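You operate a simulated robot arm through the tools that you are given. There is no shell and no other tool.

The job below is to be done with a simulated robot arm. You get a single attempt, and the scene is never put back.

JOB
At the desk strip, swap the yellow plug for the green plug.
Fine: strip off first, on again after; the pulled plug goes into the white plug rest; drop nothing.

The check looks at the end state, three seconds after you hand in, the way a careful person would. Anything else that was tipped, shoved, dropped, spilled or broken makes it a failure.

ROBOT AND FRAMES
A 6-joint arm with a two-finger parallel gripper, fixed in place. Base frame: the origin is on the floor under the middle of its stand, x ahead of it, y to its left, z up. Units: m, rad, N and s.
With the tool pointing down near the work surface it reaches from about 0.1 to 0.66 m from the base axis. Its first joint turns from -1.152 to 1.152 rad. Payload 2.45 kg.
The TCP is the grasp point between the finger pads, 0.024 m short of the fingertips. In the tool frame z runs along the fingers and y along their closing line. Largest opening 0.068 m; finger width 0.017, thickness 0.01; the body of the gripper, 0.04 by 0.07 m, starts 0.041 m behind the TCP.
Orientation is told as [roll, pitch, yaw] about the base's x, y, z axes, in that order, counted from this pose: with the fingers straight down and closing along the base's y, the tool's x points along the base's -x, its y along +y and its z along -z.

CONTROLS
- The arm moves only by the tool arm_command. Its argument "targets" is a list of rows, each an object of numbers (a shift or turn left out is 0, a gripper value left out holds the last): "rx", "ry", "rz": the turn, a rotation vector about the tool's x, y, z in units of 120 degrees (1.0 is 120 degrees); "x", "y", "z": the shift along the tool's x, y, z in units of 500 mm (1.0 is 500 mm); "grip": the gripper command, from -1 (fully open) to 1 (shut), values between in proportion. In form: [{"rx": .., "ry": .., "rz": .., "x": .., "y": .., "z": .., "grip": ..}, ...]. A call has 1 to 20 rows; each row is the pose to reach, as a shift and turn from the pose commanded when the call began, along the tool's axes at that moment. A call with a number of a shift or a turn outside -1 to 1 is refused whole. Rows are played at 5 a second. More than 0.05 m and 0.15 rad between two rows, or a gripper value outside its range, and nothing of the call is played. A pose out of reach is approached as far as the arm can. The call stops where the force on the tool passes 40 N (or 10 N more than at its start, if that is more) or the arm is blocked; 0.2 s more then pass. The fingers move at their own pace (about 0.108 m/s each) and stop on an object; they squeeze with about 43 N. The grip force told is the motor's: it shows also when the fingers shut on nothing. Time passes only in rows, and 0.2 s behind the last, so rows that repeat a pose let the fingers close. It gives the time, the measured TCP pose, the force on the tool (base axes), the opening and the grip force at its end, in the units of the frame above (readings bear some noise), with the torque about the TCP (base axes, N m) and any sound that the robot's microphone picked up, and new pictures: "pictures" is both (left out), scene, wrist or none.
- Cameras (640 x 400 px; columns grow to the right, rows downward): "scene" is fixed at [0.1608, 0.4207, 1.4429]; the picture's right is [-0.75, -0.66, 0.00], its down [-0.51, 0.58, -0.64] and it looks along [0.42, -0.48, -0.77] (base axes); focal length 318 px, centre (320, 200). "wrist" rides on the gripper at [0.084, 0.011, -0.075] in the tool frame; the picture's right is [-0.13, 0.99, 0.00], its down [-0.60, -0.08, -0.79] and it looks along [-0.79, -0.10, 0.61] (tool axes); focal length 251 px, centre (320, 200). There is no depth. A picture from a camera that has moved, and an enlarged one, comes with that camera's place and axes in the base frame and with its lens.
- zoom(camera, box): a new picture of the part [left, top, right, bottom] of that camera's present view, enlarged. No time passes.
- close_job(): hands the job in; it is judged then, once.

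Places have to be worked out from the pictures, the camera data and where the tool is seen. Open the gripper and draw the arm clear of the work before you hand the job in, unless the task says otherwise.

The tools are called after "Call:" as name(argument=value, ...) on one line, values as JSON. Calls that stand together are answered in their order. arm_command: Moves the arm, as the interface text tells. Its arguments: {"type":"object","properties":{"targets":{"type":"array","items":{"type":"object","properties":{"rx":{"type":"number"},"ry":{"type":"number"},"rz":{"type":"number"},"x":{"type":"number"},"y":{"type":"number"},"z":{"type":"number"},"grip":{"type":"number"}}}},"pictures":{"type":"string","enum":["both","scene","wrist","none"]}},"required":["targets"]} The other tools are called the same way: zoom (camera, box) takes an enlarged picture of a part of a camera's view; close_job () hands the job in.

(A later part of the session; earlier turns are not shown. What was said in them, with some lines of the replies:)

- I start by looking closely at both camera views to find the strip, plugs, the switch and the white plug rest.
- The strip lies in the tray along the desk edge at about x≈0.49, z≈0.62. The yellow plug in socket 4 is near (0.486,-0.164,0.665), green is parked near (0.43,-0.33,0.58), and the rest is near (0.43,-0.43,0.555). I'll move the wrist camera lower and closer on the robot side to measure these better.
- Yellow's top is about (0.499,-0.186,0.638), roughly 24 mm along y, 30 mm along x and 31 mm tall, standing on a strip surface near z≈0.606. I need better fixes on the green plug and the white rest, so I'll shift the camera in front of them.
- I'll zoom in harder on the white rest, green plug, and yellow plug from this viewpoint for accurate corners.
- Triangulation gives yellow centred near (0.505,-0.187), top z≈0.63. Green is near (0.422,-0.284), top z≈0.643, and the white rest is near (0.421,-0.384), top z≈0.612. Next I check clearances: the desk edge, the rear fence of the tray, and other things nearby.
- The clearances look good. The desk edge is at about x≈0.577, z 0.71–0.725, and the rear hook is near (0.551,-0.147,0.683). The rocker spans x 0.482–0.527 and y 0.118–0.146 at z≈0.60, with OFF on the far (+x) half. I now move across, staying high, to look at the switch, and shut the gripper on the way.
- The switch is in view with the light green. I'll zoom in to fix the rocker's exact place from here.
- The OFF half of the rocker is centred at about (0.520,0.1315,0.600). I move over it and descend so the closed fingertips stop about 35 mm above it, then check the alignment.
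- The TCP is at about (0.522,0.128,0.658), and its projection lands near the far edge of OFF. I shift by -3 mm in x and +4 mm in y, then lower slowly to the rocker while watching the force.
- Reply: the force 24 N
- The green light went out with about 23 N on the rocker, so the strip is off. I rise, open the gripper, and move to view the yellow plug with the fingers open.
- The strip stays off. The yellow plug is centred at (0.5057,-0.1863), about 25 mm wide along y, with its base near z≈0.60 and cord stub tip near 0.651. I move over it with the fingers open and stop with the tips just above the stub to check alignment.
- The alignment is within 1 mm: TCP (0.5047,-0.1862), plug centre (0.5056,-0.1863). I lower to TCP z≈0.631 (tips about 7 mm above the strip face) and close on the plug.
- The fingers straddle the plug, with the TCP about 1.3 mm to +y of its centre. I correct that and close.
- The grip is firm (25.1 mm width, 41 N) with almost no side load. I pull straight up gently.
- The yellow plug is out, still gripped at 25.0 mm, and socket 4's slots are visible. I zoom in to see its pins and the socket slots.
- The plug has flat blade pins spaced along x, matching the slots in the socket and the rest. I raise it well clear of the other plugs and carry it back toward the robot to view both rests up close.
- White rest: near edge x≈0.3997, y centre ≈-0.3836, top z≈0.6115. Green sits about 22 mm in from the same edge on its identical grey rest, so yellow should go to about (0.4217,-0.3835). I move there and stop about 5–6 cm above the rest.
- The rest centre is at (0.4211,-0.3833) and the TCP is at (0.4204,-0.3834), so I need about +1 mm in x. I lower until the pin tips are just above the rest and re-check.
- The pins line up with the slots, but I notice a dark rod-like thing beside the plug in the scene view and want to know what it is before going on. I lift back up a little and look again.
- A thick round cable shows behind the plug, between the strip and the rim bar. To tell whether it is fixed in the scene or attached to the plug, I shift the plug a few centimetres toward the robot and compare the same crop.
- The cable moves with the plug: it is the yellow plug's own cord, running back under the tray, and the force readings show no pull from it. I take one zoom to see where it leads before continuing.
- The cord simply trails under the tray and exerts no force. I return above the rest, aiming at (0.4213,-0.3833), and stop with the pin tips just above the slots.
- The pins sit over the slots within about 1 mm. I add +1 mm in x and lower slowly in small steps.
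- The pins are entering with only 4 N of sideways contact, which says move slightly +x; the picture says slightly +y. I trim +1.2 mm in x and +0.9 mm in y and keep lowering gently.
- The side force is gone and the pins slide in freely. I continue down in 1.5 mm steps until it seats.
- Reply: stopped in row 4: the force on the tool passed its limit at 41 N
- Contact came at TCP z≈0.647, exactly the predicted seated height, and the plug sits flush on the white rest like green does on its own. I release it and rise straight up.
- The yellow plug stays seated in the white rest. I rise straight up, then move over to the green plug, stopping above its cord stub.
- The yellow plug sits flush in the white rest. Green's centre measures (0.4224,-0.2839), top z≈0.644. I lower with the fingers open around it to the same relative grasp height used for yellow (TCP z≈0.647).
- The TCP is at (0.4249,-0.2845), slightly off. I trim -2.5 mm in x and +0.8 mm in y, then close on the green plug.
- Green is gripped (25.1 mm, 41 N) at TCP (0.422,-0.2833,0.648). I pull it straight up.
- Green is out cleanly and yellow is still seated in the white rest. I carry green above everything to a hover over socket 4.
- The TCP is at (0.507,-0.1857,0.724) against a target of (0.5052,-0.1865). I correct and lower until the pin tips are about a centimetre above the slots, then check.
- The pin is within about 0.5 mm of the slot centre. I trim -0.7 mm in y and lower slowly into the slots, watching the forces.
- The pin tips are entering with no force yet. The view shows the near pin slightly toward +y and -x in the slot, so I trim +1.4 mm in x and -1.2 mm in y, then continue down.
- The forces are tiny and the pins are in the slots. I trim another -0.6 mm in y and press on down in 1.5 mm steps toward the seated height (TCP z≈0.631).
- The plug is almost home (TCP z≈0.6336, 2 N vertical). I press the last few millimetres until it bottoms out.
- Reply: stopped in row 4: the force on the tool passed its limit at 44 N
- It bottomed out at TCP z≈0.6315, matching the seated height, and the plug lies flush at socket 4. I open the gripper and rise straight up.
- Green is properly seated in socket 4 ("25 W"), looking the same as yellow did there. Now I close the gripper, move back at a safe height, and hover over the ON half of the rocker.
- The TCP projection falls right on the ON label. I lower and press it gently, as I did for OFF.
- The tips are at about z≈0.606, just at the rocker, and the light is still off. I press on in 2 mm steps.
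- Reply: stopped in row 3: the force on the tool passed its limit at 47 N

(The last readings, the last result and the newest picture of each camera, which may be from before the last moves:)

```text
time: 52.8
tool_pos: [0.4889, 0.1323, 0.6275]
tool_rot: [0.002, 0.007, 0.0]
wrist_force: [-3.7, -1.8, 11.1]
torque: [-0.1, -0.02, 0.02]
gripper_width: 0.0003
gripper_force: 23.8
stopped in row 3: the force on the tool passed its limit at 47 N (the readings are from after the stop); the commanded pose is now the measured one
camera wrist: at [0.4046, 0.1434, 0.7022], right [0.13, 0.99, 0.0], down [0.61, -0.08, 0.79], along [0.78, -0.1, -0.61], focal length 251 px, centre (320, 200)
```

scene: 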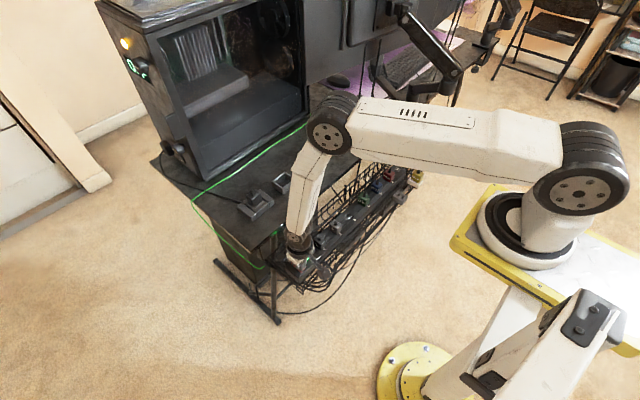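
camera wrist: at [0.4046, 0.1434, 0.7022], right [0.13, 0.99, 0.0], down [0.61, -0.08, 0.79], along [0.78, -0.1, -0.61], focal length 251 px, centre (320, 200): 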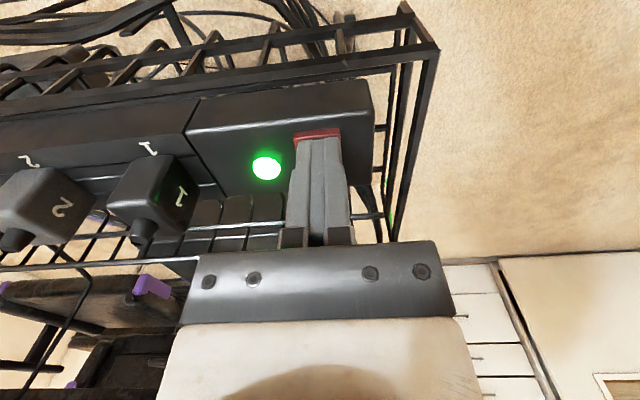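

The light is green again, so the strip is on. I rise straight up, draw the arm clear, open the gripper, and inspect everything.

Call:
arm_command(targets=[{"x": 0.0, "y": 0.0, "z": -0.05, "grip": 1}, {"x": 0.0, "y": 0.0, "z": -0.13}, {"x": 0.04, "y": -0.02, "z": -0.2}, {"x": 0.08, "y": -0.06, "z": -0.27}, {"x": 0.12, "y": -0.1, "z": -0.34}, {"x": 0.16, "y": -0.16, "z": -0.39, "grip": -1}, {"x": 0.2, "y": -0.22, "z": -0.43, "grip": -1}, {"x": 0.22, "y": -0.28, "z": -0.46}, {"x": 0.24, "y": -0.34, "z": -0.48}, {"x": 0.24, "y": -0.36, "z": -0.5}, {"x": 0.24, "y": -0.36, "z": -0.5}, {"x": 0.24, "y": -0.36, "z": -0.5}], pictures="both")

Call:
zoom(camera="scene", box=[270, 150, 430, 290])

Call:
zoom(camera="scene", box=[370, 155, 440, 205])

Call:
zoom(camera="wrist", box=[0, 0, 320, 200])

```text
time: 55.4
tool_pos: [0.3717, -0.049, 0.8775]
tool_rot: [0.002, 0.006, 0.0]
wrist_force: [0.2, 1.0, 0.4]
torque: [-0.02, -0.04, 0.02]
gripper_width: 0.068
gripper_force: 0.1
camera wrist: at [0.2871, -0.0364, 0.9524], right [0.13, 0.99, 0.0], down [0.61, -0.08, 0.79], along [0.78, -0.1, -0.61], focal length 251 px, centre (320, 200)
```

scene: 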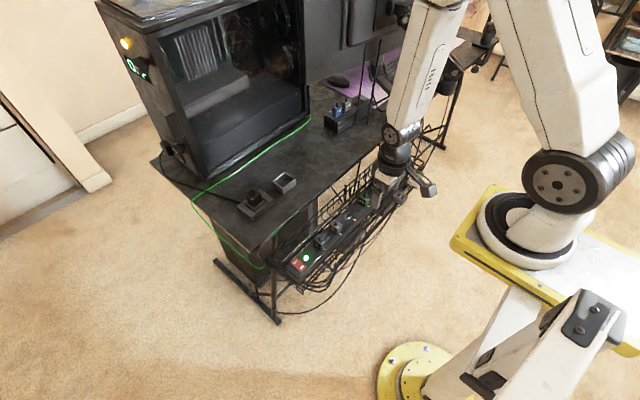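
wrist: 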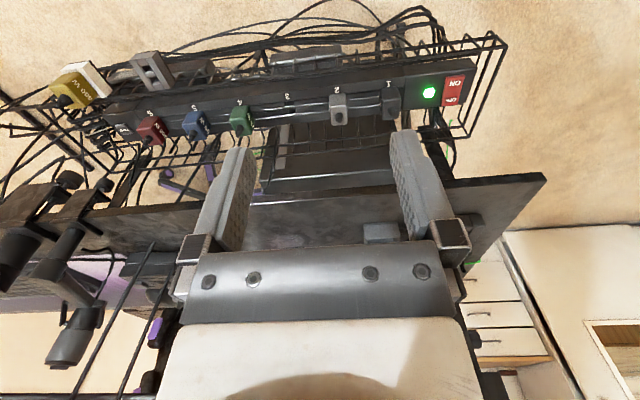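

```text
2.86 times, centred on (350, 220) of scene
camera zoom: at [0.1608, 0.4207, 1.4429], right [-0.75, -0.66, 0.0], down [-0.51, 0.58, -0.64], along [0.42, -0.48, -0.77], focal length 909 px, centre (234, 143)
```

zoom: 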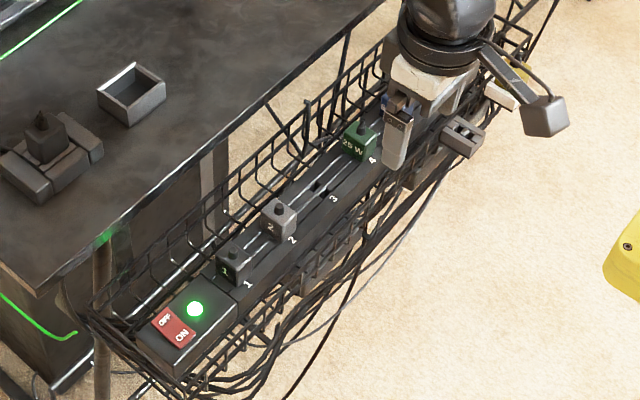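

```text
8.00 times, centred on (405, 180) of scene
camera zoom: at [0.1608, 0.4207, 1.4429], right [-0.75, -0.66, 0.0], down [-0.51, 0.58, -0.64], along [0.42, -0.48, -0.77], focal length 2546 px, centre (-360, 360)
```

zoom: 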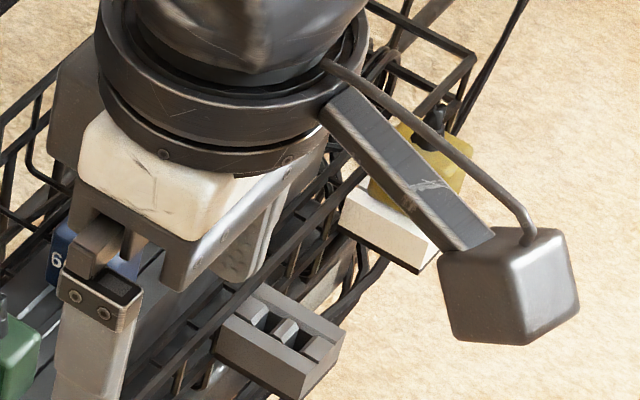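

```text
2.00 times, centred on (160, 100) of wrist
camera zoom: at [0.2871, -0.0364, 0.9524], right [0.13, 0.99, 0.0], down [0.61, -0.08, 0.79], along [0.78, -0.1, -0.61], focal length 503 px, centre (640, 400)
```

zoom: 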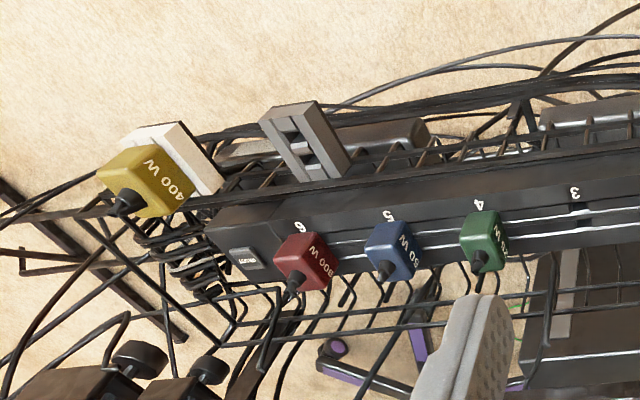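

The strip light is on, green sits in socket 4, yellow is in the white rest, and the other plugs are unchanged. One last close look at both moved plugs before handing in.

Call:
zoom(camera="wrist", box=[40, 50, 120, 120])

Call:
zoom(camera="wrist", box=[180, 80, 280, 150])

Call:
zoom(camera="wrist", box=[370, 50, 490, 130])

```text
5.71 times, centred on (80, 85) of wrist
camera zoom: at [0.2871, -0.0364, 0.9524], right [0.13, 0.99, 0.0], down [0.61, -0.08, 0.79], along [0.78, -0.1, -0.61], focal length 1437 px, centre (1691, 857)
```

zoom: 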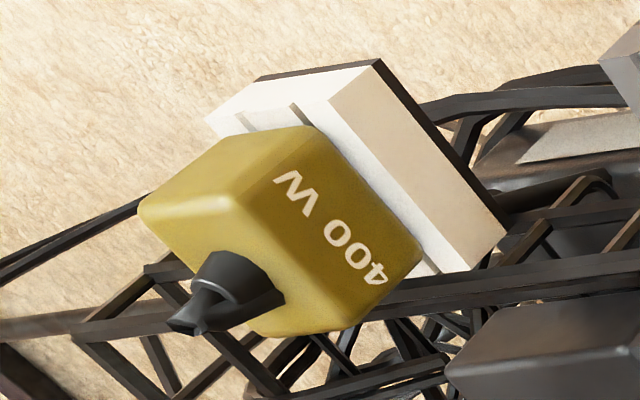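

```text
5.71 times, centred on (230, 115) of wrist
camera zoom: at [0.2871, -0.0364, 0.9524], right [0.13, 0.99, 0.0], down [0.61, -0.08, 0.79], along [0.78, -0.1, -0.61], focal length 1437 px, centre (834, 686)
```

zoom: 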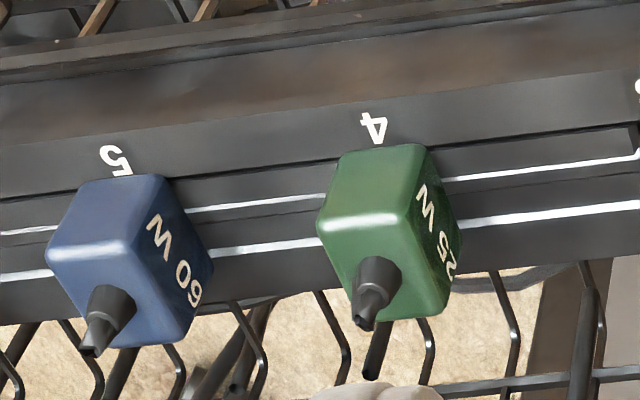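

```text
5.00 times, centred on (430, 90) of wrist
camera zoom: at [0.2871, -0.0364, 0.9524], right [0.13, 0.99, 0.0], down [0.61, -0.08, 0.79], along [0.78, -0.1, -0.61], focal length 1257 px, centre (-230, 750)
```

zoom: 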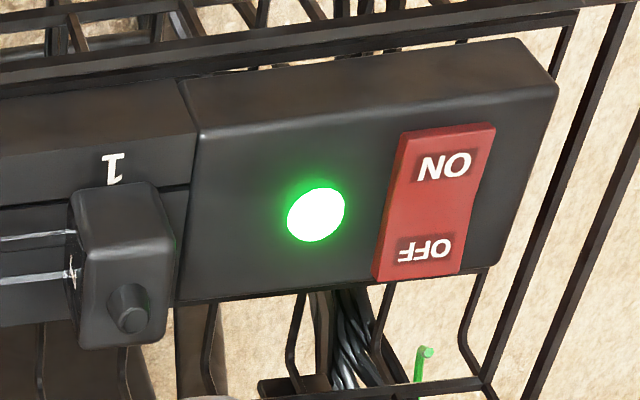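

The pictures confirm it: yellow (400 W) is flush in the white rest, green (25 W) is flush in socket 4, and the rocker is at ON with the light lit. The gripper is open and clear of the work, so I hand in the job.

Call:
close_job()

```text
The job is handed in.
```

The swap is done and handed in. I don't have the result of the check.

- **Socket 4:** the green plug (25 W) is pushed fully in where the yellow one was.
- **White plug rest:** the yellow plug (400 W) is seated flush in it.
- **Power:** I switched the strip off before pulling anything and on again at the end. The rocker is at ON and the green light is lit.
- **Everything else:** nothing was dropped, and the other plugs look unchanged in the last pictures.

Two pushes and the ON press ended at the 40 N force stop. The two pushes were seating the yellow plug in the rest and the green plug in the socket. Both plugs ended at the height I expected, and the light came on.

The arm is raised clear of the strip with the gripper open.
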